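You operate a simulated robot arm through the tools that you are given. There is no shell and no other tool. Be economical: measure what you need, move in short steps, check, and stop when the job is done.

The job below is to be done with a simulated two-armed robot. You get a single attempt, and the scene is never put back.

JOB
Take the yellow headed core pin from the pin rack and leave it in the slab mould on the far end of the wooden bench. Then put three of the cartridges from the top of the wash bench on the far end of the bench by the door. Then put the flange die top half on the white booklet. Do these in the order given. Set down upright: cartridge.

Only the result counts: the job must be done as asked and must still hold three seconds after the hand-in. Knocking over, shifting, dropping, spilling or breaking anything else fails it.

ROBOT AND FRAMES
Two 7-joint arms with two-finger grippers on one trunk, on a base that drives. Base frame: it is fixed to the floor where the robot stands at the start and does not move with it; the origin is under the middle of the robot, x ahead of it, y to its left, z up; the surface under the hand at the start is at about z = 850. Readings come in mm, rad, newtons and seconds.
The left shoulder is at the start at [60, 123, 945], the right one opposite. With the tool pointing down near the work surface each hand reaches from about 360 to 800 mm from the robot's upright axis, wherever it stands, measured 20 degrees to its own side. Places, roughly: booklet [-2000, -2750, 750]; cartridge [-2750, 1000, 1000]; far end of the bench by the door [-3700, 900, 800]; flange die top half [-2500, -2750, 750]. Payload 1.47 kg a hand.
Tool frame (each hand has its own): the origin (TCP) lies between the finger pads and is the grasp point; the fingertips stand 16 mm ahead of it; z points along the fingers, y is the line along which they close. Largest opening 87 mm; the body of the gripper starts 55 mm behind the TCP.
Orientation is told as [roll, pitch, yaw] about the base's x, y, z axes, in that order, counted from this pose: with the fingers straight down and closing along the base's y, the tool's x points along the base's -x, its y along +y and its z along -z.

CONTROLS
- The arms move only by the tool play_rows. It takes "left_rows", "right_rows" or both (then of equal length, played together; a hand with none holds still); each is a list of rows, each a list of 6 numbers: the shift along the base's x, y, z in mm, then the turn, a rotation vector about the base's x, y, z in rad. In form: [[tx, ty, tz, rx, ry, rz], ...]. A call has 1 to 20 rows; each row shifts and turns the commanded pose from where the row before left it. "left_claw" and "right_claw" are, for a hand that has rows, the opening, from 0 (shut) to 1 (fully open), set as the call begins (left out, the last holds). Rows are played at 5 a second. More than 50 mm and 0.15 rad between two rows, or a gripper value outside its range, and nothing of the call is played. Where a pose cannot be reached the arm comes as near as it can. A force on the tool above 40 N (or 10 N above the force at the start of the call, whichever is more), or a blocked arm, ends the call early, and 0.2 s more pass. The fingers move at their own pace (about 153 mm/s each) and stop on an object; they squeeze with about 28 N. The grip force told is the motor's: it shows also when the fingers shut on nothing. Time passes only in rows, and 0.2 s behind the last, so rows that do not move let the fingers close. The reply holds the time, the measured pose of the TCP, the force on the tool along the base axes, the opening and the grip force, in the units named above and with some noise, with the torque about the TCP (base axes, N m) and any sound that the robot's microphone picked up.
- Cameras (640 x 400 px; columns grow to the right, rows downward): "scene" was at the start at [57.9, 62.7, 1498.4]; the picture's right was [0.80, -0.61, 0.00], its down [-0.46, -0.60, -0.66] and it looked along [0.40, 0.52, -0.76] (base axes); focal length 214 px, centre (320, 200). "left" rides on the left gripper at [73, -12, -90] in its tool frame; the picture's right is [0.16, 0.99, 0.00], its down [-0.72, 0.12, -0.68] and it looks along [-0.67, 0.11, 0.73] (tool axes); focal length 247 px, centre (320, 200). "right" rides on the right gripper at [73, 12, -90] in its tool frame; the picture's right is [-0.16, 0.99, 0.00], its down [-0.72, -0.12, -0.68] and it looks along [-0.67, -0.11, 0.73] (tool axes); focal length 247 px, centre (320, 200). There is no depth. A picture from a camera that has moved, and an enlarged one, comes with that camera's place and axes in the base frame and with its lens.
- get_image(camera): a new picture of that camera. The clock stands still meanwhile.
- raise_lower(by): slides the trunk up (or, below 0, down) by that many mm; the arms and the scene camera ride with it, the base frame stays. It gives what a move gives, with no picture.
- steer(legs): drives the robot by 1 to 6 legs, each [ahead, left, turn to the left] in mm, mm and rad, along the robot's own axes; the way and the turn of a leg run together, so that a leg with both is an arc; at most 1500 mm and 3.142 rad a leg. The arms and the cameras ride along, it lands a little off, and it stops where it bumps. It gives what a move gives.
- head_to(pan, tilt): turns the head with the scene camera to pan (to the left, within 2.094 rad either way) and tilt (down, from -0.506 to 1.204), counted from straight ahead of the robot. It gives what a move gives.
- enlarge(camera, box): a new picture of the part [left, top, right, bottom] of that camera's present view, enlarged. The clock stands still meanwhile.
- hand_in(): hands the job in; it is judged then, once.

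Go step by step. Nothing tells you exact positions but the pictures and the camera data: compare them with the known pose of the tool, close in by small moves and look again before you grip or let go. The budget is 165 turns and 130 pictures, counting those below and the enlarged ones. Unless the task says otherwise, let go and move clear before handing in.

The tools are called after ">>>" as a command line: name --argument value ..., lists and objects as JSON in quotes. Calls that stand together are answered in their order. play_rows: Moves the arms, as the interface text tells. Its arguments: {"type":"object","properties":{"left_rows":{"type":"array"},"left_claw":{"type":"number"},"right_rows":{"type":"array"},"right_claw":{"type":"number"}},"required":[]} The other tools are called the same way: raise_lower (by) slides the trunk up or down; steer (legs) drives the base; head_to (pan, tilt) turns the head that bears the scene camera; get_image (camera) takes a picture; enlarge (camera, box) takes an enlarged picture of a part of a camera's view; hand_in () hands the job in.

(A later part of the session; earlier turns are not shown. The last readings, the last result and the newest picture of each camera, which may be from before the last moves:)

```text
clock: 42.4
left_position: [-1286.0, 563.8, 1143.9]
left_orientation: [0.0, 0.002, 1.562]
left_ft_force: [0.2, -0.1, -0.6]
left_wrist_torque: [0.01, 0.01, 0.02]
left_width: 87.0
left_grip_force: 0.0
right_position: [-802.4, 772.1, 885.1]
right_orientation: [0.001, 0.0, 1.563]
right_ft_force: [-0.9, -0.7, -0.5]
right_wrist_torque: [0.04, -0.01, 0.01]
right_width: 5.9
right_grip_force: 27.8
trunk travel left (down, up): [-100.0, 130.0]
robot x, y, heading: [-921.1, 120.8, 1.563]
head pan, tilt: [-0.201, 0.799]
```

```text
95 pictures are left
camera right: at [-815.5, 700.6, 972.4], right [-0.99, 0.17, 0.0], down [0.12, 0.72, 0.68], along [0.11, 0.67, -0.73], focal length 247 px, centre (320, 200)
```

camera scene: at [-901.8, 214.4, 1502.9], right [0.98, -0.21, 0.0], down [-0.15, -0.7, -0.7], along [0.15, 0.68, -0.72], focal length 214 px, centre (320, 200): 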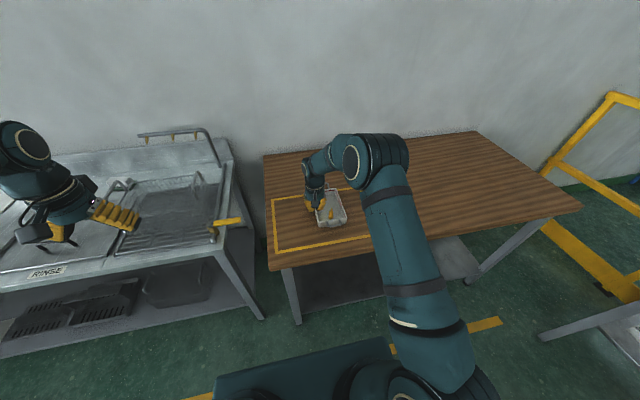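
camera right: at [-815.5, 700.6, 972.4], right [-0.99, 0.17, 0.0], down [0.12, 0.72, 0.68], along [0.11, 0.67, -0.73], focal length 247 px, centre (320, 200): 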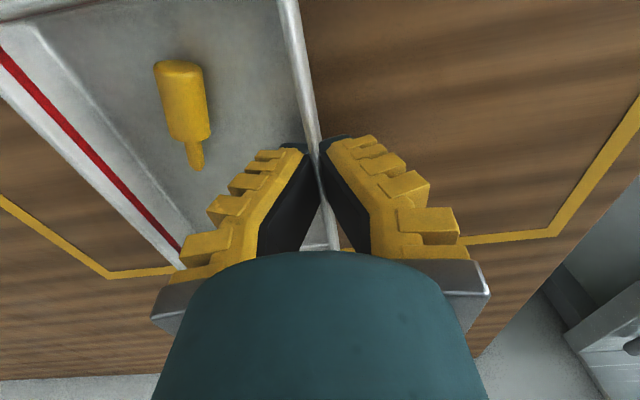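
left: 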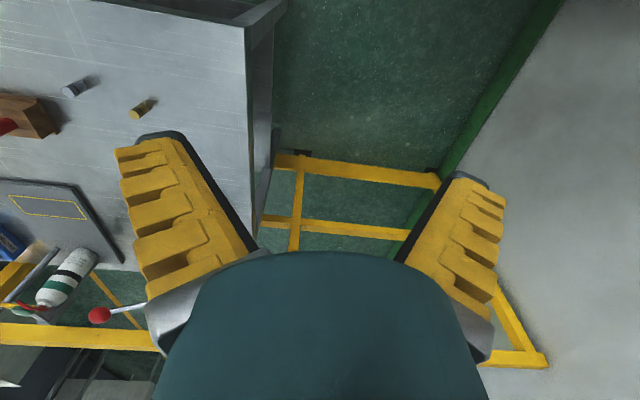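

The mould is inside the tape in x; I pull it 25 mm nearer so the handles are inside too, then release and rise.

>>> play_rows --right_rows '[[0, -12, 0, 0, 0, 0], [0, -13, 0, 0, 0, 0], [0, 0, -3, 0, 0, 0], [0, 0, 0, 0, 0, 0]]'

>>> play_rows --right_rows '[[0, 0, 0, 0, 0, 0], [0, 0, 0, 0, 0, 0], [0, 0, 20, 0, 0, 0], [0, 0, 40, 0, 0, 0], [0, 0, 45, 0, 0, 0], [0, -20, 45, 0, 0, 0], [0, -45, 20, 0, 0, 0], [20, -45, 20, 0, 0, 0], [20, -45, 20, 0, 0, 0]]' --right_claw 0.4

>>> get_image --camera "right"

>>> head_to --pan 0.6 --tilt 0.6

>>> get_image --camera "scene"

```text
clock: 43.4
left_position: [-1287.4, 562.7, 1144.4]
left_orientation: [-0.002, 0.001, 1.562]
left_ft_force: [-0.1, -0.6, -0.9]
left_wrist_torque: [-0.04, -0.01, 0.01]
left_width: 87.0
left_grip_force: 0.1
right_position: [-802.6, 746.3, 882.0]
right_orientation: [0.001, -0.003, 1.562]
right_ft_force: [2.8, 4.3, 8.9]
right_wrist_torque: [-0.05, -0.03, 0.08]
right_width: 6.0
right_grip_force: 27.4
trunk travel left (down, up): [-100.0, 130.0]
robot x, y, heading: [-917.7, 120.9, 1.567]
head pan, tilt: [-0.201, 0.799]
```

```text
refused: row 8 steps farther than a row can; nothing moved
```

```text
94 pictures are left
camera right: at [-815.3, 675.0, 970.3], right [-0.99, 0.17, 0.0], down [0.12, 0.72, 0.68], along [0.11, 0.67, -0.73], focal length 247 px, centre (320, 200)
```

right: 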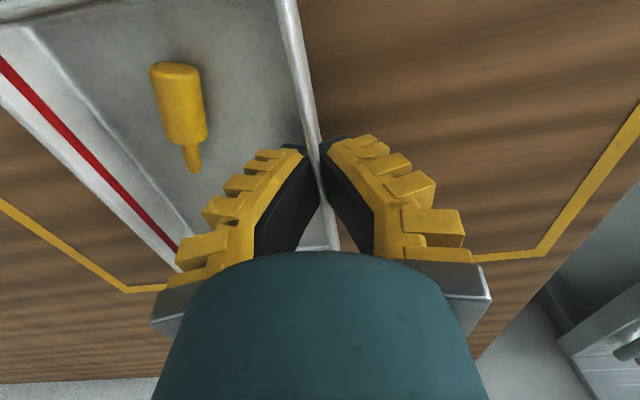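

```text
clock: 44.5
left_position: [-1287.3, 562.8, 1144.2]
left_orientation: [0.001, 0.002, 1.561]
left_ft_force: [0.5, -0.1, 0.0]
left_wrist_torque: [-0.01, 0.0, 0.0]
left_width: 86.8
left_grip_force: 0.1
right_position: [-802.7, 747.0, 881.4]
right_orientation: [0.0, -0.004, 1.563]
right_ft_force: [1.9, 4.8, 10.9]
right_wrist_torque: [0.51, -0.04, 0.05]
right_width: 6.0
right_grip_force: 28.2
trunk travel left (down, up): [-100.0, 130.0]
robot x, y, heading: [-920.4, 121.1, 1.565]
head pan, tilt: [0.6, 0.6]
```

```text
93 pictures are left
camera scene: at [-967.7, 208.4, 1519.8], right [0.83, 0.56, 0.0], down [0.31, -0.47, -0.83], along [-0.46, 0.69, -0.56], focal length 214 px, centre (320, 200)
```

scene: 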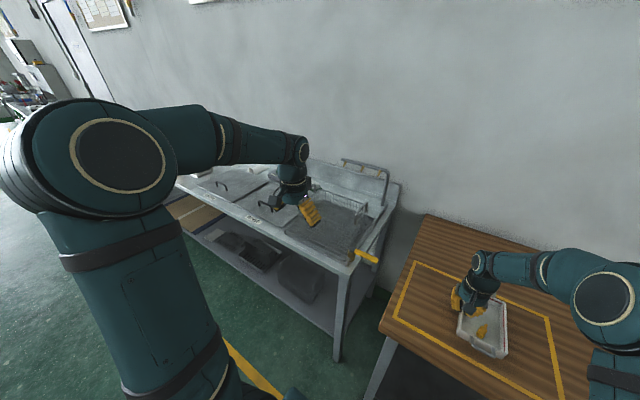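

The mould is in the zone; now I release (smaller steps this time), rise and pull back, then verify.

>>> play_rows --right_rows '[[0, 0, 0, 0, 0, 0], [0, 0, 0, 0, 0, 0], [0, 0, 20, 0, 0, 0], [0, 0, 40, 0, 0, 0], [0, 0, 45, 0, 0, 0], [0, -15, 45, 0, 0, 0], [0, -40, 25, 0, 0, 0], [20, -40, 20, 0, 0, 0], [20, -40, 20, 0, 0, 0], [0, -40, 20, 0, 0, 0]]' --right_claw 0.4

>>> head_to --pan -0.1 --tilt 0.8

>>> get_image --camera "scene"

```text
clock: 46.7
left_position: [-1287.1, 562.9, 1144.2]
left_orientation: [0.0, -0.001, 1.561]
left_ft_force: [-0.6, -0.8, 1.0]
left_wrist_torque: [0.02, -0.02, 0.01]
left_width: 87.2
left_grip_force: 0.1
right_position: [-762.5, 571.5, 1115.1]
right_orientation: [0.0, 0.0, 1.563]
right_ft_force: [0.7, -0.2, -0.3]
right_wrist_torque: [0.0, 0.0, -0.01]
right_width: 40.8
right_grip_force: 4.9
trunk travel left (down, up): [-100.0, 130.0]
robot x, y, heading: [-918.7, 123.5, 1.562]
head pan, tilt: [0.6, 0.6]
```

```text
clock: 47.8
left_position: [-1285.5, 562.2, 1144.3]
left_orientation: [-0.002, 0.0, 1.563]
left_ft_force: [-0.5, 0.5, 0.1]
left_wrist_torque: [-0.01, 0.0, 0.01]
left_width: 87.0
left_grip_force: 0.0
right_position: [-760.6, 574.3, 1115.6]
right_orientation: [0.0, -0.001, 1.562]
right_ft_force: [-0.2, -0.6, -0.2]
right_wrist_torque: [0.0, -0.03, -0.03]
right_width: 40.5
right_grip_force: 4.7
trunk travel left (down, up): [-100.0, 130.0]
robot x, y, heading: [-919.1, 125.2, 1.566]
head pan, tilt: [-0.099, 0.799]
```

```text
92 pictures are left
camera scene: at [-909.9, 215.6, 1502.9], right [0.99, -0.11, 0.0], down [-0.08, -0.71, -0.7], along [0.08, 0.69, -0.72], focal length 214 px, centre (320, 200)
```

scene: 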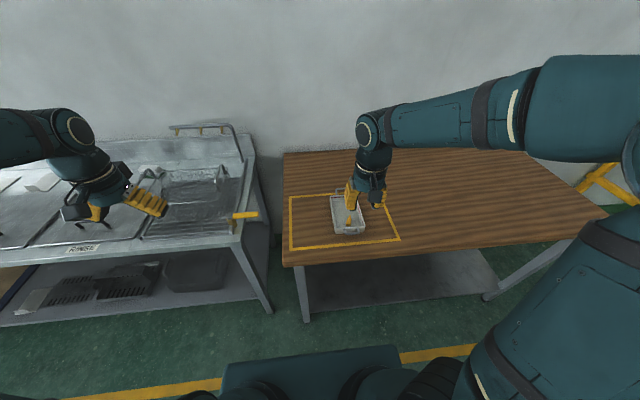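

Part one is done: pin in mould, mould in the taped zone. Next I drive left along the wash bench to the cartridges.

>>> steer --legs '[[0, 800, 0], [0, 750, 0]]'

>>> head_to --pan 0.2 --tilt 0.6

>>> get_image --camera "scene"

```text
clock: 61.8
left_position: [-2834.9, 570.4, 1144.6]
left_orientation: [0.0, 0.0, 1.569]
left_ft_force: [-0.1, 1.1, 0.8]
left_wrist_torque: [-0.01, -0.01, 0.0]
left_width: 87.2
left_grip_force: 0.0
right_position: [-2310.4, 582.9, 1116.0]
right_orientation: [0.001, 0.0, 1.569]
right_ft_force: [0.3, -0.1, 0.1]
right_wrist_torque: [0.02, 0.0, 0.03]
right_width: 40.5
right_grip_force: 4.5
trunk travel left (down, up): [-100.0, 130.0]
robot x, y, heading: [-2467.4, 134.8, 1.57]
head pan, tilt: [-0.099, 0.799]
```

```text
clock: 62.5
left_position: [-2833.3, 568.6, 1144.1]
left_orientation: [-0.001, 0.0, 1.57]
left_ft_force: [-0.4, 1.1, 0.4]
left_wrist_torque: [-0.02, -0.01, -0.03]
left_width: 86.9
left_grip_force: 0.2
right_position: [-2309.7, 584.6, 1115.0]
right_orientation: [0.001, -0.002, 1.57]
right_ft_force: [-0.1, -0.2, 0.1]
right_wrist_torque: [-0.01, 0.02, -0.01]
right_width: 40.9
right_grip_force: 4.2
trunk travel left (down, up): [-100.0, 130.0]
robot x, y, heading: [-2463.2, 135.7, 1.57]
head pan, tilt: [0.201, 0.6]
```

```text
91 pictures are left
camera scene: at [-2480.6, 231.2, 1519.8], right [0.98, 0.2, 0.0], down [0.11, -0.55, -0.82], along [-0.16, 0.81, -0.57], focal length 214 px, centre (320, 200)
```

scene: 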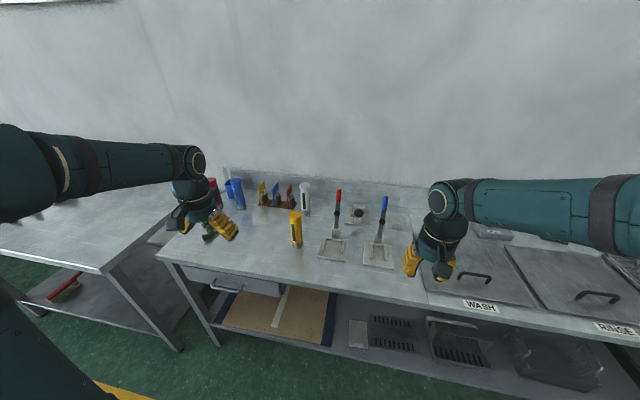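

>>> enlarge --camera "scene" --box '[160, 150, 352, 270]'

>>> head_to --pan 0.9 --tilt 0.5

>>> get_image --camera "scene"

```text
3.33 times, centred on (256, 210) of scene
camera zoom: at [-2480.6, 231.2, 1519.8], right [0.98, 0.2, 0.0], down [0.11, -0.55, -0.82], along [-0.16, 0.81, -0.57], focal length 715 px, centre (533, 167)
```

zoom: 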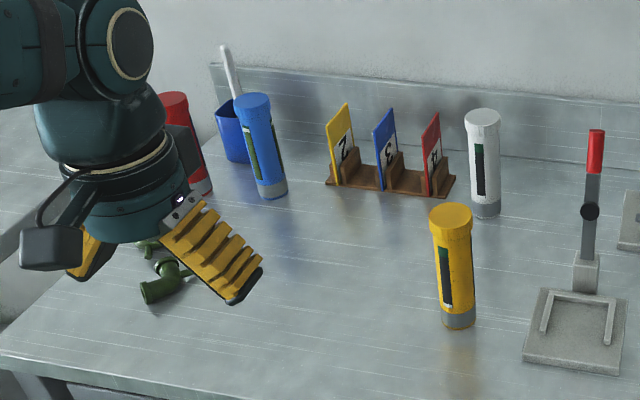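

```text
clock: 63.6
left_position: [-2834.2, 570.2, 1143.8]
left_orientation: [0.0, -0.001, 1.568]
left_ft_force: [-0.9, 0.0, -0.9]
left_wrist_torque: [0.02, -0.02, -0.01]
left_width: 87.3
left_grip_force: 0.2
right_position: [-2310.1, 584.0, 1115.1]
right_orientation: [0.0, 0.0, 1.569]
right_ft_force: [0.4, -0.2, 0.7]
right_wrist_torque: [-0.03, -0.02, -0.03]
right_width: 40.8
right_grip_force: 4.3
trunk travel left (down, up): [-100.0, 130.0]
robot x, y, heading: [-2461.5, 133.0, 1.568]
head pan, tilt: [0.901, 0.499]
```

```text
89 pictures are left
camera scene: at [-2534.3, 201.3, 1528.9], right [0.62, 0.78, 0.0], down [0.37, -0.3, -0.88], along [-0.69, 0.55, -0.48], focal length 214 px, centre (320, 200)
```

scene: 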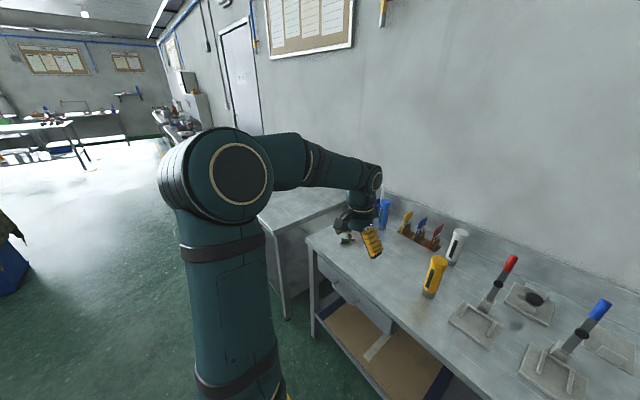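

Four cartridges: red, blue, white, yellow; yellow near (-2688,818), blue near (-3036,1010), white near (-2706,1027). I raise the right hand and take a stance from which right reaches yellow and left reaches blue.

>>> play_rows --right_rows '[[0, 0, 30, 0, 0, 0], [0, 0, 30, 0, 0, 0], [0, 0, 10, 0, 0, 0]]' --right_claw 1

>>> steer --legs '[[0, 410, 0], [170, 0, 0]]'

>>> get_image --camera "right"

>>> get_image --camera "left"

>>> head_to --pan 0.0 --tilt 0.7

>>> get_image --camera "scene"

```text
clock: 64.4
left_position: [-2835.1, 569.7, 1145.2]
left_orientation: [-0.001, -0.002, 1.569]
left_ft_force: [0.2, -0.3, 0.5]
left_wrist_torque: [0.02, -0.02, 0.01]
left_width: 86.9
left_grip_force: 0.0
right_position: [-2310.8, 583.3, 1185.1]
right_orientation: [-0.002, 0.001, 1.568]
right_ft_force: [0.1, -0.2, -0.1]
right_wrist_torque: [-0.03, -0.01, 0.02]
right_width: 87.0
right_grip_force: 0.0
trunk travel left (down, up): [-100.0, 130.0]
robot x, y, heading: [-2465.0, 133.4, 1.569]
head pan, tilt: [0.901, 0.499]
```

```text
clock: 69.7
left_position: [-3244.2, 746.0, 1144.3]
left_orientation: [-0.001, 0.001, 1.563]
left_ft_force: [0.1, 0.0, -0.1]
left_wrist_torque: [-0.02, 0.03, 0.01]
left_width: 87.3
left_grip_force: 0.0
right_position: [-2720.1, 758.1, 1185.1]
right_orientation: [0.0, 0.001, 1.563]
right_ft_force: [0.4, -0.5, -0.4]
right_wrist_torque: [-0.03, 0.02, -0.05]
right_width: 87.1
right_grip_force: 0.0
trunk travel left (down, up): [-100.0, 130.0]
robot x, y, heading: [-2879.7, 306.5, 1.564]
head pan, tilt: [0.901, 0.499]
```

```text
88 pictures are left
camera right: at [-2732.5, 686.1, 1272.7], right [-0.99, 0.17, 0.0], down [0.12, 0.72, 0.68], along [0.11, 0.67, -0.73], focal length 247 px, centre (320, 200)
```

right: 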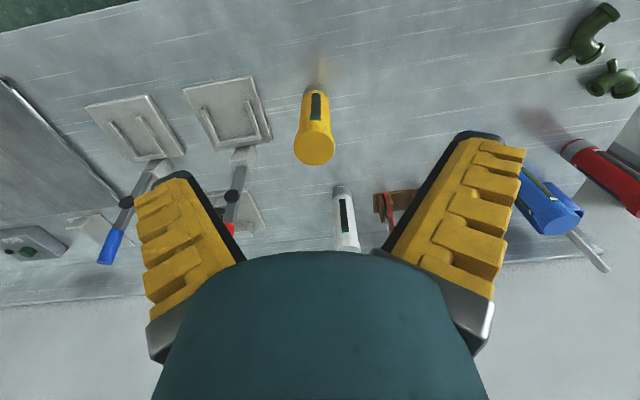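

```text
87 pictures are left
camera left: at [-3233.9, 674.1, 1233.8], right [-0.99, -0.15, 0.0], down [-0.11, 0.73, 0.68], along [-0.1, 0.67, -0.73], focal length 247 px, centre (320, 200)
```

left: 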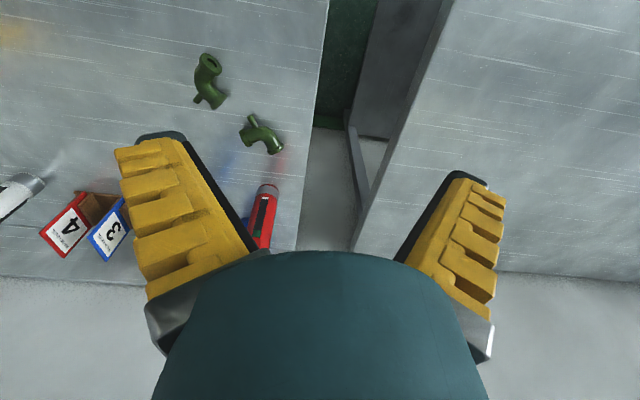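

```text
clock: 70.9
left_position: [-3244.9, 745.0, 1144.6]
left_orientation: [0.001, 0.0, 1.564]
left_ft_force: [-0.3, -0.5, 0.9]
left_wrist_torque: [-0.01, -0.03, -0.05]
left_width: 87.0
left_grip_force: 0.0
right_position: [-2720.0, 756.4, 1186.0]
right_orientation: [0.0, 0.001, 1.565]
right_ft_force: [-1.0, -0.3, -0.4]
right_wrist_torque: [0.05, -0.03, -0.01]
right_width: 86.9
right_grip_force: 0.1
trunk travel left (down, up): [-100.0, 130.0]
robot x, y, heading: [-2874.5, 308.9, 1.566]
head pan, tilt: [0.0, 0.7]
```

```text
86 pictures are left
camera scene: at [-2874.8, 403.6, 1511.2], right [1.0, -0.01, 0.0], down [0.0, -0.64, -0.77], along [0.0, 0.77, -0.64], focal length 214 px, centre (320, 200)
```

scene: 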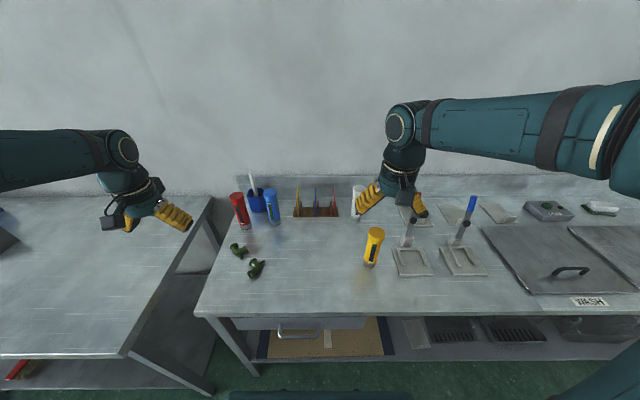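

Yellow's top triangulates to about (-2690,880,950). I move the right hand above it and look.

>>> play_rows --right_rows '[[8, 30, -20, 0, 0, 0], [8, 30, -30, 0, 0, 0], [8, 30, -35, 0, 0, 0], [6, 30, -35, 0, 0, 0], [0, 0, -15, 0, 0, 0], [0, 0, 0, 0, 0, 0]]'

>>> get_image --camera "right"

>>> enlarge --camera "scene" --box '[320, 170, 448, 280]'

```text
clock: 72.3
left_position: [-3245.3, 747.1, 1143.9]
left_orientation: [0.0, -0.001, 1.563]
left_ft_force: [0.2, 0.4, 0.0]
left_wrist_torque: [0.02, 0.01, 0.01]
left_width: 86.9
left_grip_force: 0.0
right_position: [-2692.0, 876.1, 1048.6]
right_orientation: [0.0, 0.002, 1.563]
right_ft_force: [-0.2, 0.2, -0.5]
right_wrist_torque: [-0.01, -0.02, 0.01]
right_width: 87.0
right_grip_force: 0.0
trunk travel left (down, up): [-100.0, 130.0]
robot x, y, heading: [-2876.9, 310.4, 1.557]
head pan, tilt: [0.0, 0.7]
```

```text
85 pictures are left
camera right: at [-2703.6, 805.5, 1137.1], right [-0.99, 0.17, 0.0], down [0.12, 0.72, 0.68], along [0.11, 0.67, -0.73], focal length 247 px, centre (320, 200)
```

right: 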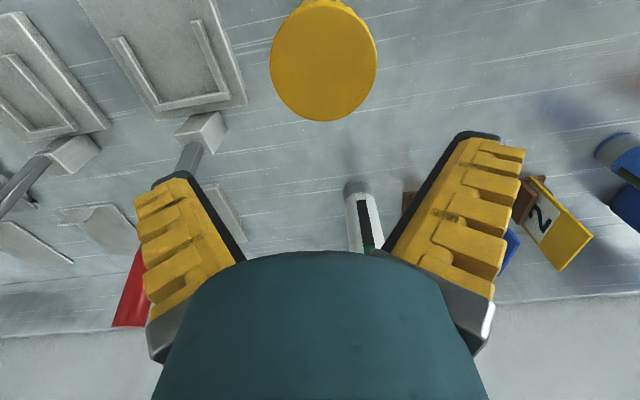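

```text
3.64 times, centred on (384, 225) of scene
camera zoom: at [-2874.7, 404.0, 1511.2], right [1.0, -0.01, 0.0], down [0.0, -0.64, -0.76], along [0.01, 0.76, -0.64], focal length 780 px, centre (87, 109)
```

zoom: 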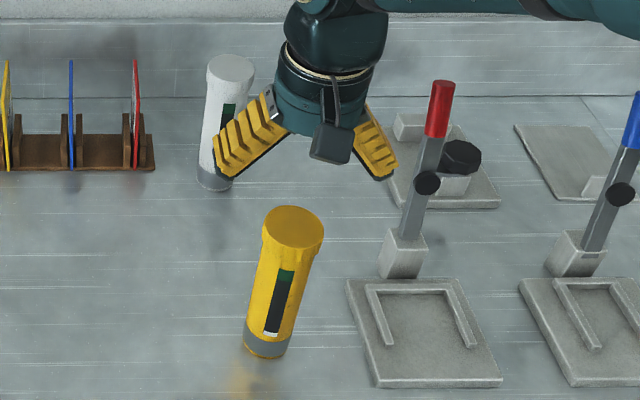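

Two hand-camera rays give yellow's top at (-2700,838,1012), so the bench is at about 850. I centre over it and go down to z≈978.

>>> play_rows --right_rows '[[-4, -19, 0, 0, 0, 0], [-4, -19, 0, 0, 0, 0], [0, 0, -15, 0, 0, 0], [0, 0, 0, 0, 0, 0]]'

>>> get_image --camera "right"

```text
clock: 73.3
left_position: [-3245.3, 746.2, 1145.2]
left_orientation: [0.0, 0.0, 1.564]
left_ft_force: [-0.5, 0.8, -0.6]
left_wrist_torque: [0.03, -0.01, 0.02]
left_width: 86.9
left_grip_force: 0.1
right_position: [-2698.1, 838.6, 1035.3]
right_orientation: [-0.001, 0.0, 1.562]
right_ft_force: [-0.4, 0.1, -0.4]
right_wrist_torque: [-0.01, -0.01, 0.0]
right_width: 86.8
right_grip_force: 0.1
trunk travel left (down, up): [-100.0, 130.0]
robot x, y, heading: [-2874.9, 308.3, 1.565]
head pan, tilt: [0.0, 0.7]
```

```text
83 pictures are left
camera right: at [-2710.9, 766.6, 1123.1], right [-0.99, 0.17, 0.0], down [0.12, 0.72, 0.68], along [0.11, 0.67, -0.73], focal length 247 px, centre (320, 200)
```

right: 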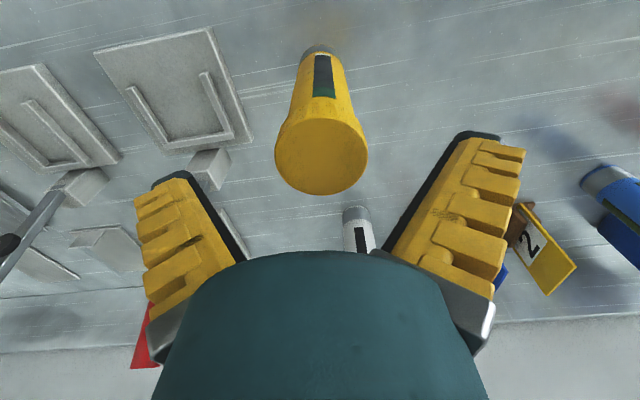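

Centred well (offset about 3 mm). I descend and close on the cartridge.

>>> play_rows --right_rows '[[-1, -3, -20, 0, 0, 0], [0, 0, -20, 0, 0, 0], [0, 0, -17, 0, 0, 0], [0, 0, 0, 0, 0, 0]]'

>>> play_rows --right_rows '[[0, 0, 0, 0, 0, 0], [0, 0, 0, 0, 0, 0], [0, 0, 0, 0, 0, 0]]' --right_claw 0

>>> play_rows --right_rows '[[0, 0, 15, 0, 0, 0], [0, 0, 30, 0, 0, 0], [0, 0, 35, 0, 0, 0], [0, 0, 40, 0, 0, 0]]'

>>> get_image --camera "right"

```text
clock: 74.3
left_position: [-3243.9, 745.1, 1144.1]
left_orientation: [-0.001, 0.0, 1.563]
left_ft_force: [0.6, 0.0, 0.0]
left_wrist_torque: [0.0, 0.02, 0.01]
left_width: 87.0
left_grip_force: 0.0
right_position: [-2699.0, 834.8, 978.9]
right_orientation: [0.001, -0.001, 1.564]
right_ft_force: [-0.6, -0.1, -0.7]
right_wrist_torque: [0.02, 0.02, 0.01]
right_width: 87.0
right_grip_force: 0.1
trunk travel left (down, up): [-100.0, 130.0]
robot x, y, heading: [-2874.6, 308.8, 1.562]
head pan, tilt: [0.0, 0.7]
```

```text
clock: 75.1
left_position: [-3245.5, 746.1, 1144.7]
left_orientation: [-0.001, 0.001, 1.564]
left_ft_force: [-0.1, -1.3, 0.8]
left_wrist_torque: [0.01, -0.01, -0.01]
left_width: 86.8
left_grip_force: 0.1
right_position: [-2699.9, 835.6, 978.9]
right_orientation: [0.001, -0.002, 1.563]
right_ft_force: [-0.4, 1.4, 4.4]
right_wrist_torque: [0.21, -0.11, 0.03]
right_width: 46.4
right_grip_force: 28.1
trunk travel left (down, up): [-100.0, 130.0]
robot x, y, heading: [-2878.1, 305.5, 1.566]
head pan, tilt: [0.0, 0.7]
```

```text
clock: 76.1
left_position: [-3244.5, 746.0, 1143.8]
left_orientation: [0.0, -0.001, 1.564]
left_ft_force: [0.2, 0.6, 0.4]
left_wrist_torque: [0.03, -0.01, -0.04]
left_width: 86.6
left_grip_force: 0.0
right_position: [-2699.5, 835.9, 1098.3]
right_orientation: [-0.001, 0.003, 1.562]
right_ft_force: [0.3, -1.1, -3.2]
right_wrist_torque: [0.01, 0.0, 0.03]
right_width: 46.2
right_grip_force: 28.5
trunk travel left (down, up): [-100.0, 130.0]
robot x, y, heading: [-2877.1, 307.7, 1.563]
head pan, tilt: [0.0, 0.7]
```

```text
82 pictures are left
camera right: at [-2712.3, 764.2, 1185.6], right [-0.99, 0.17, 0.0], down [0.12, 0.72, 0.68], along [0.11, 0.67, -0.73], focal length 247 px, centre (320, 200)
```

right: 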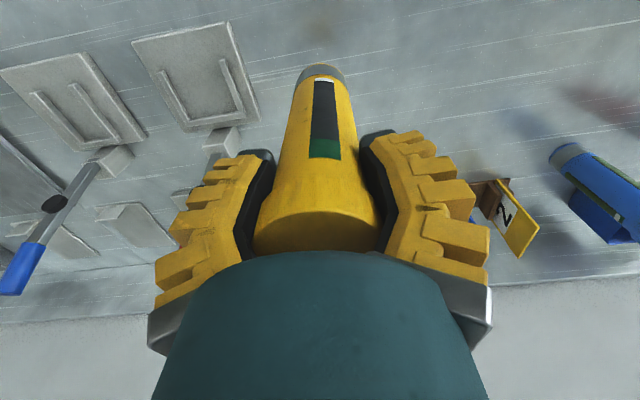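

Yellow is held (bottom 129 mm below the TCP). Now I bring the left hand toward blue and look at the surroundings.

>>> play_rows --left_rows '[[35, 30, 0, 0, 0, 0], [35, 30, 0, 0, 0, 0], [35, 30, 0, 0, 0, 0], [35, 35, 0, 0, 0, 0], [35, 35, 0, 0, 0, 0], [10, 35, 0, 0, 0, 0], [0, 0, 0, 0, 0, 0]]' --left_claw 0.8

>>> get_image --camera "left"

>>> enlarge --camera "scene" --box '[200, 140, 360, 240]'

```text
clock: 77.7
left_position: [-3060.2, 942.1, 1145.9]
left_orientation: [0.0, 0.0, 1.563]
left_ft_force: [0.5, 0.8, 0.5]
left_wrist_torque: [-0.01, 0.05, 0.01]
left_width: 73.2
left_grip_force: 2.2
right_position: [-2700.3, 835.9, 1097.9]
right_orientation: [0.002, 0.0, 1.563]
right_ft_force: [-0.6, 0.2, -3.0]
right_wrist_torque: [0.01, 0.01, 0.0]
right_width: 45.8
right_grip_force: 27.7
trunk travel left (down, up): [-100.0, 130.0]
robot x, y, heading: [-2874.6, 305.1, 1.563]
head pan, tilt: [0.0, 0.7]
```

```text
81 pictures are left
camera left: at [-3049.7, 869.9, 1235.9], right [-0.99, -0.15, 0.0], down [-0.11, 0.72, 0.68], along [-0.1, 0.67, -0.73], focal length 247 px, centre (320, 200)
```

left: 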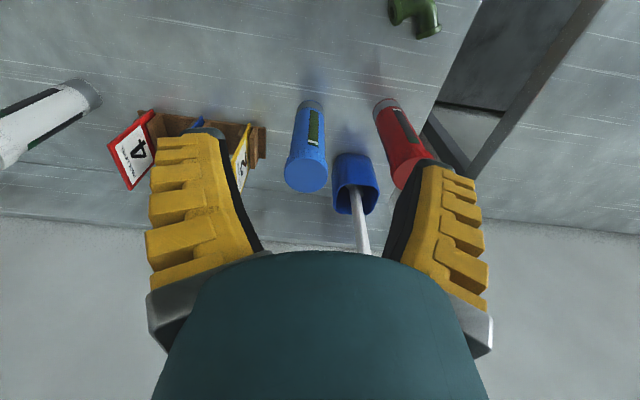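

```text
4.00 times, centred on (280, 190) of scene
camera zoom: at [-2874.7, 403.0, 1511.3], right [1.0, -0.01, 0.0], down [0.0, -0.64, -0.77], along [0.01, 0.77, -0.64], focal length 858 px, centre (480, 240)
```

zoom: 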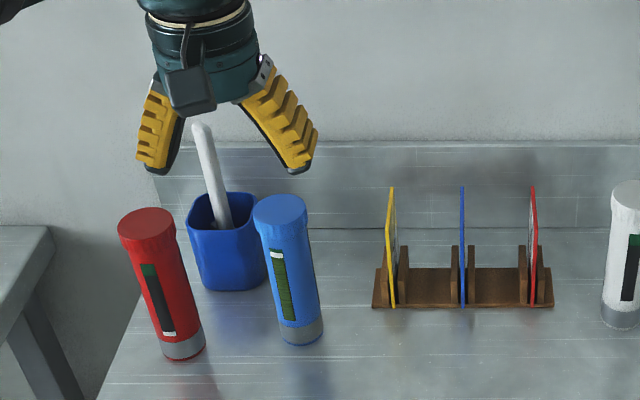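

Blue top is near (-3058,1035,1012), cup behind-left, red 120 mm left; there's room for the fingers. I move over it and look.

>>> play_rows --left_rows '[[1, 31, -20, 0, 0, 0], [1, 31, -30, 0, 0, 0], [0, 31, -30, 0, 0, 0], [0, 0, -28, 0, 0, 0], [0, 0, 0, 0, 0, 0]]'

>>> get_image --camera "left"

```text
clock: 78.9
left_position: [-3058.2, 1036.7, 1035.5]
left_orientation: [0.001, 0.001, 1.563]
left_ft_force: [0.0, 0.4, 0.1]
left_wrist_torque: [0.0, 0.02, 0.05]
left_width: 72.9
left_grip_force: 2.4
right_position: [-2699.5, 836.7, 1097.5]
right_orientation: [0.001, 0.0, 1.564]
right_ft_force: [0.1, -0.1, -2.4]
right_wrist_torque: [0.02, 0.01, 0.0]
right_width: 45.8
right_grip_force: 28.5
trunk travel left (down, up): [-100.0, 130.0]
robot x, y, heading: [-2876.4, 308.2, 1.564]
head pan, tilt: [0.0, 0.7]
```

```text
79 pictures are left
camera left: at [-3047.4, 963.4, 1125.1], right [-0.99, -0.15, 0.0], down [-0.11, 0.72, 0.68], along [-0.1, 0.67, -0.73], focal length 247 px, centre (320, 200)
```

left: 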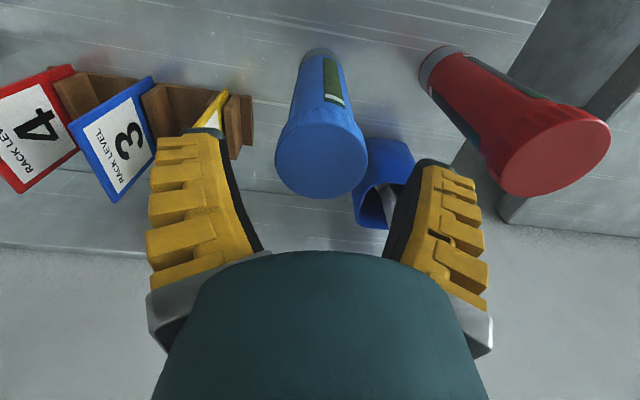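

Centred; fingertips will stay above the cup rim. I descend, close and lift.

>>> play_rows --left_rows '[[0, -4, -18, 0, 0, 0], [0, 0, -20, 0, 0, 0], [0, 0, -15, 0, 0, 0], [0, 0, 0, 0, 0, 0]]'

>>> play_rows --left_rows '[[0, 0, 0, 0, 0, 0], [0, 0, 0, 0, 0, 0], [0, 0, 0, 0, 0, 0]]' --left_claw 0

>>> play_rows --left_rows '[[0, 0, 15, 0, 0, 0], [0, 0, 35, 0, 0, 0], [0, -10, 40, 0, 0, 0], [0, -30, 35, 0, 0, 0], [0, -40, 10, 0, 0, 0], [0, -40, 10, 0, 0, 0], [0, -40, 0, 0, 0, 0]]'

>>> get_image --camera "scene"

```text
clock: 79.9
left_position: [-3057.5, 1030.3, 982.8]
left_orientation: [0.0, 0.001, 1.564]
left_ft_force: [0.7, 0.2, -0.7]
left_wrist_torque: [-0.02, 0.0, -0.01]
left_width: 72.8
left_grip_force: 2.2
right_position: [-2700.2, 835.1, 1097.5]
right_orientation: [0.0, 0.0, 1.565]
right_ft_force: [-0.2, 0.5, -1.5]
right_wrist_torque: [-0.02, -0.01, -0.02]
right_width: 45.6
right_grip_force: 28.5
trunk travel left (down, up): [-100.0, 130.0]
robot x, y, heading: [-2874.4, 307.8, 1.565]
head pan, tilt: [0.0, 0.7]
```

```text
clock: 80.7
left_position: [-3058.2, 1029.2, 982.7]
left_orientation: [0.0, -0.001, 1.564]
left_ft_force: [-0.5, 0.2, 0.5]
left_wrist_torque: [-0.03, 0.04, -0.01]
left_width: 45.5
left_grip_force: 28.1
right_position: [-2700.4, 836.7, 1096.7]
right_orientation: [0.0, 0.001, 1.563]
right_ft_force: [-0.6, 0.1, -0.9]
right_wrist_torque: [-0.02, 0.01, -0.02]
right_width: 45.4
right_grip_force: 27.7
trunk travel left (down, up): [-100.0, 130.0]
robot x, y, heading: [-2877.1, 308.8, 1.568]
head pan, tilt: [0.0, 0.7]
```

```text
clock: 82.3
left_position: [-3058.3, 869.1, 1129.8]
left_orientation: [0.0, -0.002, 1.564]
left_ft_force: [0.5, -0.2, -3.4]
left_wrist_torque: [-0.02, -0.01, 0.0]
left_width: 44.7
left_grip_force: 27.7
right_position: [-2699.6, 835.7, 1098.0]
right_orientation: [0.0, 0.001, 1.562]
right_ft_force: [1.1, 0.0, -2.6]
right_wrist_torque: [0.03, 0.02, -0.01]
right_width: 45.2
right_grip_force: 27.8
trunk travel left (down, up): [-100.0, 130.0]
robot x, y, heading: [-2875.6, 306.5, 1.567]
head pan, tilt: [0.0, 0.7]
```

```text
78 pictures are left
camera scene: at [-2875.1, 402.9, 1511.3], right [1.0, -0.01, 0.0], down [0.0, -0.64, -0.77], along [0.01, 0.77, -0.64], focal length 214 px, centre (320, 200)
```

scene: 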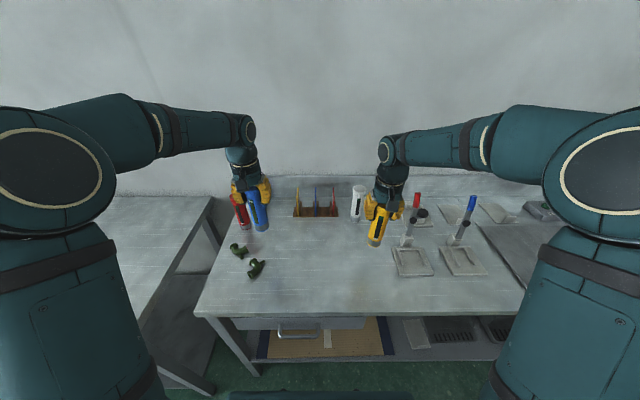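

Both cartridges are held clear. I raise them a bit, back off, and drive left to the door bench.

>>> play_rows --left_rows '[[0, -10, 30, 0, 0, 0], [0, -10, 30, 0, 0, 0]]' --right_rows '[[0, 0, 40, 0, 0, 0], [0, 0, 40, 0, 0, 0]]'

>>> steer --legs '[[-170, 0, 0], [0, 650, 0]]'

>>> head_to --pan 0.25 --tilt 0.65

>>> get_image --camera "scene"

```text
clock: 82.9
left_position: [-3058.4, 850.0, 1189.4]
left_orientation: [0.0, 0.001, 1.564]
left_ft_force: [-1.0, -0.2, -3.9]
left_wrist_torque: [-0.03, -0.05, 0.0]
left_width: 44.9
left_grip_force: 28.1
right_position: [-2699.1, 835.0, 1179.0]
right_orientation: [-0.001, -0.001, 1.565]
right_ft_force: [0.5, -0.2, -3.2]
right_wrist_torque: [-0.01, 0.01, 0.0]
right_width: 45.6
right_grip_force: 28.5
trunk travel left (down, up): [-100.0, 130.0]
robot x, y, heading: [-2877.5, 302.7, 1.566]
head pan, tilt: [0.0, 0.7]
```

```text
clock: 90.0
left_position: [-3701.2, 693.2, 1190.3]
left_orientation: [0.001, 0.0, 1.557]
left_ft_force: [-1.5, 0.4, -3.4]
left_wrist_torque: [-0.01, 0.03, 0.0]
left_width: 44.2
left_grip_force: 27.8
right_position: [-3342.8, 675.6, 1179.4]
right_orientation: [0.0, 0.0, 1.557]
right_ft_force: [-0.4, -0.2, -2.6]
right_wrist_torque: [0.02, -0.04, -0.02]
right_width: 45.4
right_grip_force: 28.0
trunk travel left (down, up): [-100.0, 130.0]
robot x, y, heading: [-3523.4, 147.1, 1.559]
head pan, tilt: [0.0, 0.7]
```

```text
clock: 90.8
left_position: [-3700.0, 692.6, 1188.4]
left_orientation: [0.001, 0.001, 1.558]
left_ft_force: [-0.1, -0.5, -3.4]
left_wrist_torque: [-0.02, 0.03, -0.02]
left_width: 44.0
left_grip_force: 28.2
right_position: [-3343.1, 674.8, 1179.4]
right_orientation: [0.001, -0.001, 1.556]
right_ft_force: [0.5, -0.8, -2.2]
right_wrist_torque: [-0.03, 0.04, 0.0]
right_width: 45.2
right_grip_force: 27.8
trunk travel left (down, up): [-100.0, 130.0]
robot x, y, heading: [-3521.0, 149.0, 1.555]
head pan, tilt: [0.25, 0.649]
```

```text
77 pictures are left
camera scene: at [-3541.3, 244.9, 1515.5], right [0.97, 0.23, 0.0], down [0.14, -0.59, -0.8], along [-0.19, 0.77, -0.6], focal length 214 px, centre (320, 200)
```

scene: 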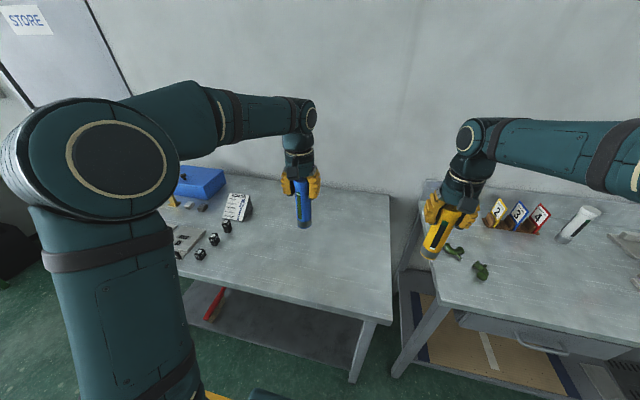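

I need to see the whole far end of this bench; the left hand's camera hangs right over it.

>>> get_image --camera "left"

>>> head_to --pan 0.75 --tilt 0.5

>>> get_image --camera "scene"

```text
76 pictures are left
camera left: at [-3689.9, 620.8, 1279.0], right [-0.99, -0.14, 0.0], down [-0.11, 0.73, 0.68], along [-0.1, 0.67, -0.73], focal length 247 px, centre (320, 200)
```

left: 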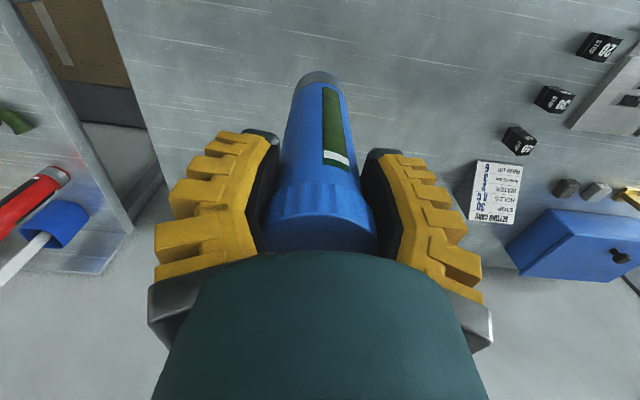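

```text
clock: 91.7
left_position: [-3700.4, 693.8, 1188.4]
left_orientation: [0.001, 0.0, 1.557]
left_ft_force: [0.0, -0.2, -4.2]
left_wrist_torque: [-0.02, -0.03, 0.02]
left_width: 44.3
left_grip_force: 28.6
right_position: [-3343.9, 673.9, 1178.5]
right_orientation: [0.0, 0.001, 1.557]
right_ft_force: [-0.5, 0.0, -1.5]
right_wrist_torque: [0.0, 0.0, -0.03]
right_width: 45.1
right_grip_force: 28.2
trunk travel left (down, up): [-100.0, 130.0]
robot x, y, heading: [-3519.2, 149.3, 1.559]
head pan, tilt: [0.75, 0.499]
```

```text
75 pictures are left
camera scene: at [-3582.2, 227.9, 1528.8], right [0.74, 0.67, 0.0], down [0.32, -0.36, -0.88], along [-0.59, 0.65, -0.48], focal length 214 px, centre (320, 200)
```

scene: 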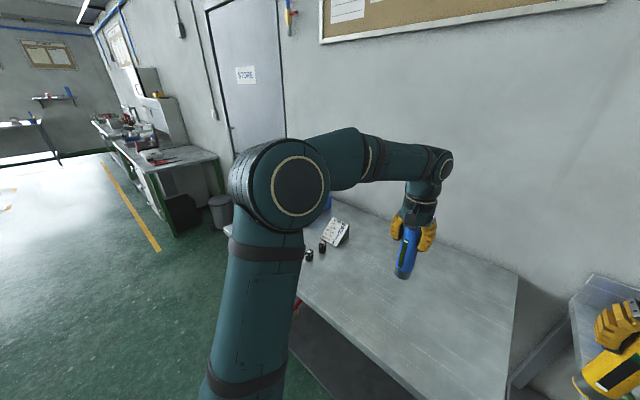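

The open stretch of this bench is x≈-3400…-4050, and the given place (-3700,900) lies in it. I drive a bit further left and forward, then lower blue around (-3770,900) and yellow around (-3640,900).

>>> steer --legs '[[0, 200, 0.012], [100, 0, 0]]'

>>> head_to --pan 0.0 --tilt 0.7

>>> get_image --camera "scene"

```text
clock: 94.9
left_position: [-3905.8, 791.2, 1188.8]
left_orientation: [-0.002, 0.002, 1.568]
left_ft_force: [-0.1, -0.1, -4.6]
left_wrist_torque: [-0.07, 0.02, 0.01]
left_width: 44.2
left_grip_force: 27.9
right_position: [-3547.7, 778.5, 1178.3]
right_orientation: [0.001, 0.001, 1.567]
right_ft_force: [-0.7, 0.8, -2.1]
right_wrist_torque: [-0.04, 0.0, 0.0]
right_width: 45.6
right_grip_force: 28.1
trunk travel left (down, up): [-100.0, 130.0]
robot x, y, heading: [-3722.8, 247.7, 1.57]
head pan, tilt: [0.75, 0.499]
```

```text
clock: 96.0
left_position: [-3905.9, 790.6, 1190.0]
left_orientation: [0.001, 0.0, 1.568]
left_ft_force: [1.3, -0.7, -3.3]
left_wrist_torque: [0.01, 0.01, 0.0]
left_width: 44.0
left_grip_force: 28.4
right_position: [-3548.0, 778.4, 1179.3]
right_orientation: [0.0, 0.0, 1.567]
right_ft_force: [0.3, -0.3, -1.8]
right_wrist_torque: [0.02, 0.02, 0.01]
right_width: 45.2
right_grip_force: 27.9
trunk travel left (down, up): [-100.0, 130.0]
robot x, y, heading: [-3720.0, 253.0, 1.572]
head pan, tilt: [0.0, 0.7]
```

```text
74 pictures are left
camera scene: at [-3720.5, 345.4, 1511.2], right [1.0, 0.0, 0.0], down [0.0, -0.64, -0.76], along [0.0, 0.76, -0.64], focal length 214 px, centre (320, 200)
```

scene: 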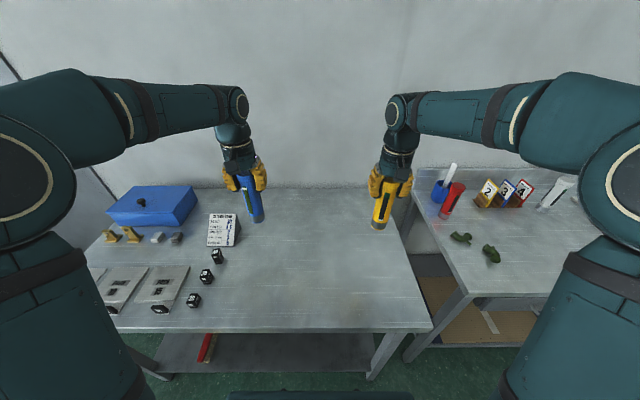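

Far end (away from the door) is the free right half. I set yellow at about (-3610,920) first, lowering most of the way.

>>> play_rows --right_rows '[[-16, 35, -10, 0, 0, 0], [-16, 36, -25, 0, 0, 0], [-15, 36, -28, 0, 0, 0], [-15, 35, -28, 0, 0, 0], [0, 0, -40, 0, 0, 0], [0, 0, -33, 0, 0, 0], [0, 0, 0, 0, 0, 0]]'

>>> enlarge --camera "scene" --box '[280, 150, 440, 250]'

>>> get_image --camera "right"

```text
clock: 97.6
left_position: [-3906.4, 792.1, 1188.8]
left_orientation: [0.0, -0.001, 1.566]
left_ft_force: [0.6, -0.6, -2.8]
left_wrist_torque: [-0.02, 0.0, 0.01]
left_width: 44.2
left_grip_force: 28.3
right_position: [-3610.8, 917.9, 1015.6]
right_orientation: [0.001, 0.0, 1.568]
right_ft_force: [-0.7, 0.1, -2.1]
right_wrist_torque: [0.01, 0.01, 0.02]
right_width: 45.4
right_grip_force: 27.8
trunk travel left (down, up): [-100.0, 130.0]
robot x, y, heading: [-3724.3, 249.8, 1.568]
head pan, tilt: [0.0, 0.7]
```

```text
4.00 times, centred on (360, 200) of scene
camera zoom: at [-3720.3, 344.9, 1511.2], right [1.0, 0.0, 0.0], down [0.0, -0.64, -0.77], along [0.0, 0.77, -0.64], focal length 858 px, centre (160, 200)
```

zoom: 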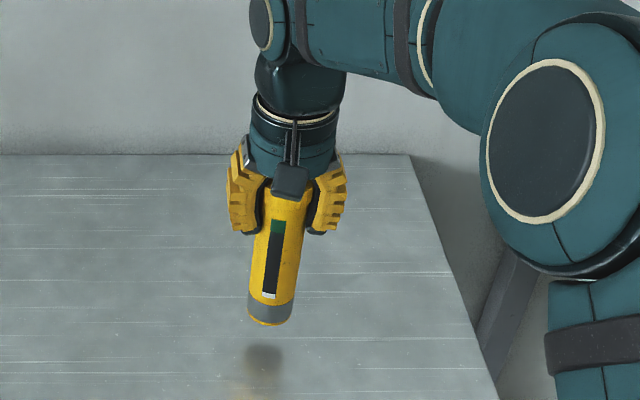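

```text
72 pictures are left
camera right: at [-3623.0, 846.5, 1103.0], right [-0.99, 0.16, 0.0], down [0.12, 0.72, 0.68], along [0.11, 0.67, -0.73], focal length 247 px, centre (320, 200)
```

right: 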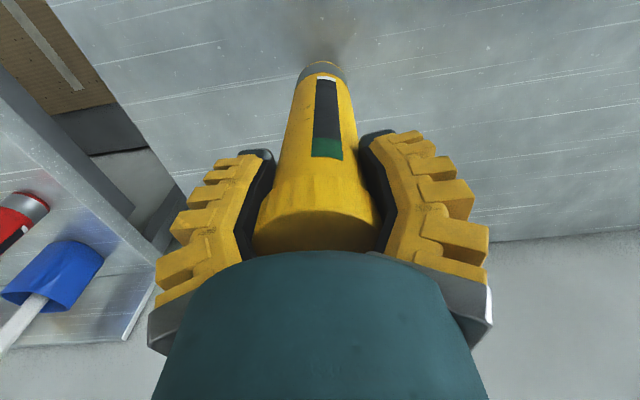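

A gap of some 20–40 mm remains. I lower in small steps until contact.

>>> play_rows --right_rows '[[0, 0, -10, 0, 0, 0], [0, 0, -5, 0, 0, 0], [0, 0, -5, 0, 0, 0], [0, 0, -5, 0, 0, 0], [0, 0, -4, 0, 0, 0], [0, 0, -4, 0, 0, 0], [0, 0, -3, 0, 0, 0]]'

>>> enlarge --camera "scene" --box '[280, 150, 440, 250]'

```text
clock: 99.2
left_position: [-3905.6, 792.1, 1189.6]
left_orientation: [-0.001, 0.0, 1.567]
left_ft_force: [-0.7, 0.8, -3.6]
left_wrist_torque: [-0.05, 0.02, 0.03]
left_width: 43.8
left_grip_force: 28.0
right_position: [-3610.4, 919.4, 980.5]
right_orientation: [-0.001, -0.002, 1.567]
right_ft_force: [-0.1, -0.8, 2.9]
right_wrist_torque: [-0.06, -0.07, -0.02]
right_width: 45.3
right_grip_force: 27.7
trunk travel left (down, up): [-100.0, 130.0]
robot x, y, heading: [-3722.2, 253.7, 1.564]
head pan, tilt: [0.0, 0.7]
```

```text
4.00 times, centred on (360, 200) of scene
camera zoom: at [-3720.5, 344.9, 1511.2], right [1.0, 0.0, 0.0], down [0.0, -0.64, -0.77], along [0.0, 0.77, -0.64], focal length 858 px, centre (160, 200)
```

zoom: 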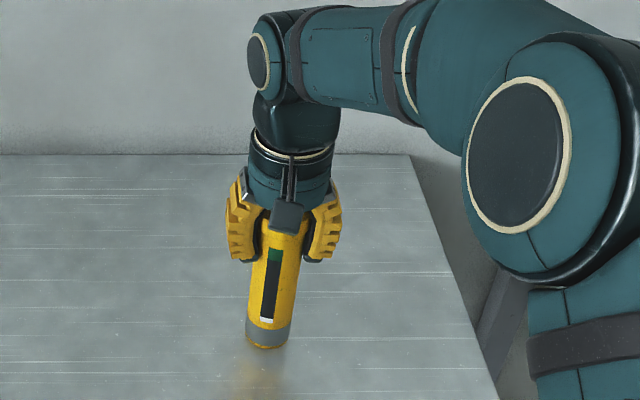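

It has touched down. I open and rise straight up.

>>> play_rows --right_rows '[[0, 0, 0, 0, 0, 0], [0, 0, 0, 0, 0, 0], [0, 0, 0, 0, 0, 0], [0, 0, 15, 0, 0, 0], [0, 0, 30, 0, 0, 0], [0, 0, 40, 0, 0, 0], [0, 0, 40, 0, 0, 0], [40, -20, 20, 0, 0, 0], [40, -20, 10, 0, 0, 0], [40, -20, 0, 0, 0, 0]]' --right_claw 0.8

>>> play_rows --left_rows '[[40, 25, -10, 0, 0, 0], [40, 25, -20, 0, 0, 0], [40, 25, -20, 0, 0, 0], [40, 25, -20, 0, 0, 0], [26, 28, -20, 0, 0, 0], [0, 0, -40, 0, 0, 0], [0, 0, -40, 0, 0, 0], [0, 0, 0, 0, 0, 0]]'

>>> get_image --camera "scene"

```text
clock: 101.4
left_position: [-3904.8, 790.5, 1189.5]
left_orientation: [0.0, 0.0, 1.566]
left_ft_force: [0.8, 0.9, -3.1]
left_wrist_torque: [-0.01, 0.05, -0.04]
left_width: 43.8
left_grip_force: 28.3
right_position: [-3487.1, 858.6, 1134.2]
right_orientation: [0.003, 0.001, 1.569]
right_ft_force: [-0.1, 1.1, -0.3]
right_wrist_torque: [0.0, 0.04, 0.0]
right_width: 73.1
right_grip_force: 2.3
trunk travel left (down, up): [-100.0, 130.0]
robot x, y, heading: [-3719.2, 248.5, 1.572]
head pan, tilt: [0.0, 0.7]
```

```text
refused: row 2 steps farther than a row can; nothing moved
```

```text
70 pictures are left
camera scene: at [-3719.1, 344.5, 1511.2], right [1.0, 0.0, 0.0], down [0.0, -0.64, -0.77], along [0.0, 0.77, -0.64], focal length 214 px, centre (320, 200)
```

scene: 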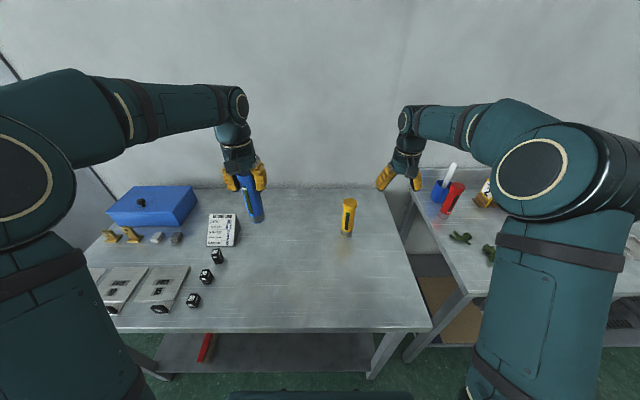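

Yellow stands upright. Now blue goes to (-3722,918) with smaller steps.

>>> play_rows --left_rows '[[37, 25, -5, 0, 0, 0], [37, 25, -10, 0, 0, 0], [37, 25, -15, 0, 0, 0], [37, 25, -15, 0, 0, 0], [36, 27, -15, 0, 0, 0], [0, 0, -40, 0, 0, 0], [0, 0, -40, 0, 0, 0], [0, 0, -40, 0, 0, 0], [0, 0, 0, 0, 0, 0]]'

>>> play_rows --left_rows '[[0, 0, -10, 0, 0, 0], [0, 0, -5, 0, 0, 0], [0, 0, -4, 0, 0, 0], [0, 0, -3, 0, 0, 0], [0, 0, 0, 0, 0, 0]]'

>>> enlarge --camera "scene" --box '[240, 150, 400, 250]'

```text
clock: 103.4
left_position: [-3722.8, 917.9, 1008.3]
left_orientation: [0.0, 0.0, 1.568]
left_ft_force: [0.4, 0.1, -3.3]
left_wrist_torque: [-0.04, -0.04, 0.02]
left_width: 44.1
left_grip_force: 27.8
right_position: [-3488.5, 859.9, 1133.4]
right_orientation: [-0.001, -0.001, 1.567]
right_ft_force: [-0.2, 0.3, 0.0]
right_wrist_torque: [-0.01, 0.04, 0.0]
right_width: 73.0
right_grip_force: 2.1
trunk travel left (down, up): [-100.0, 130.0]
robot x, y, heading: [-3718.9, 250.9, 1.565]
head pan, tilt: [0.0, 0.7]
```

```text
clock: 104.6
left_position: [-3722.0, 918.2, 986.7]
left_orientation: [-0.001, 0.0, 1.568]
left_ft_force: [0.3, 0.1, -3.7]
left_wrist_torque: [-0.05, 0.0, -0.01]
left_width: 43.7
left_grip_force: 28.3
right_position: [-3489.2, 859.4, 1133.3]
right_orientation: [0.0, 0.0, 1.568]
right_ft_force: [-0.5, 0.2, -0.4]
right_wrist_torque: [0.02, 0.0, 0.01]
right_width: 73.0
right_grip_force: 2.0
trunk travel left (down, up): [-100.0, 130.0]
robot x, y, heading: [-3722.5, 249.7, 1.566]
head pan, tilt: [0.0, 0.7]
```

```text
4.00 times, centred on (320, 200) of scene
camera zoom: at [-3720.4, 345.4, 1511.2], right [1.0, 0.0, 0.0], down [0.0, -0.64, -0.76], along [0.0, 0.76, -0.64], focal length 858 px, centre (320, 200)
```

zoom: 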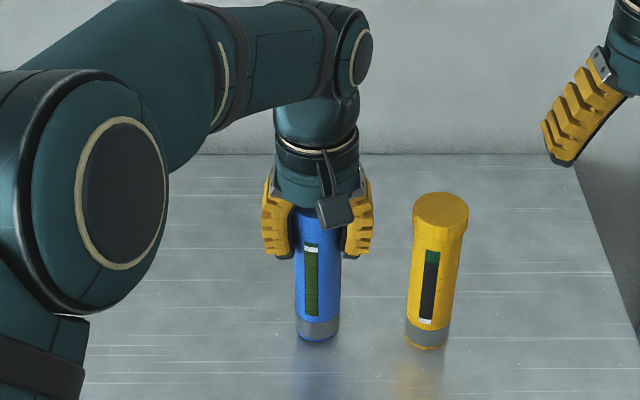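

>>> play_rows --left_rows '[[0, 0, -2, 0, 0, 0], [0, 0, -2, 0, 0, 0], [0, 0, -1, 0, 0, 0], [0, 0, 0, 0, 0, 0]]'

```text
clock: 105.6
left_position: [-3722.7, 919.0, 982.8]
left_orientation: [0.001, -0.002, 1.567]
left_ft_force: [-1.1, 2.1, 4.1]
left_wrist_torque: [0.12, 0.12, 0.02]
left_width: 44.1
left_grip_force: 27.9
right_position: [-3488.9, 859.1, 1133.8]
right_orientation: [0.0, -0.001, 1.566]
right_ft_force: [0.1, 0.1, -0.1]
right_wrist_torque: [-0.01, -0.02, 0.02]
right_width: 73.2
right_grip_force: 2.2
trunk travel left (down, up): [-100.0, 130.0]
robot x, y, heading: [-3719.6, 251.6, 1.568]
head pan, tilt: [0.0, 0.7]
```

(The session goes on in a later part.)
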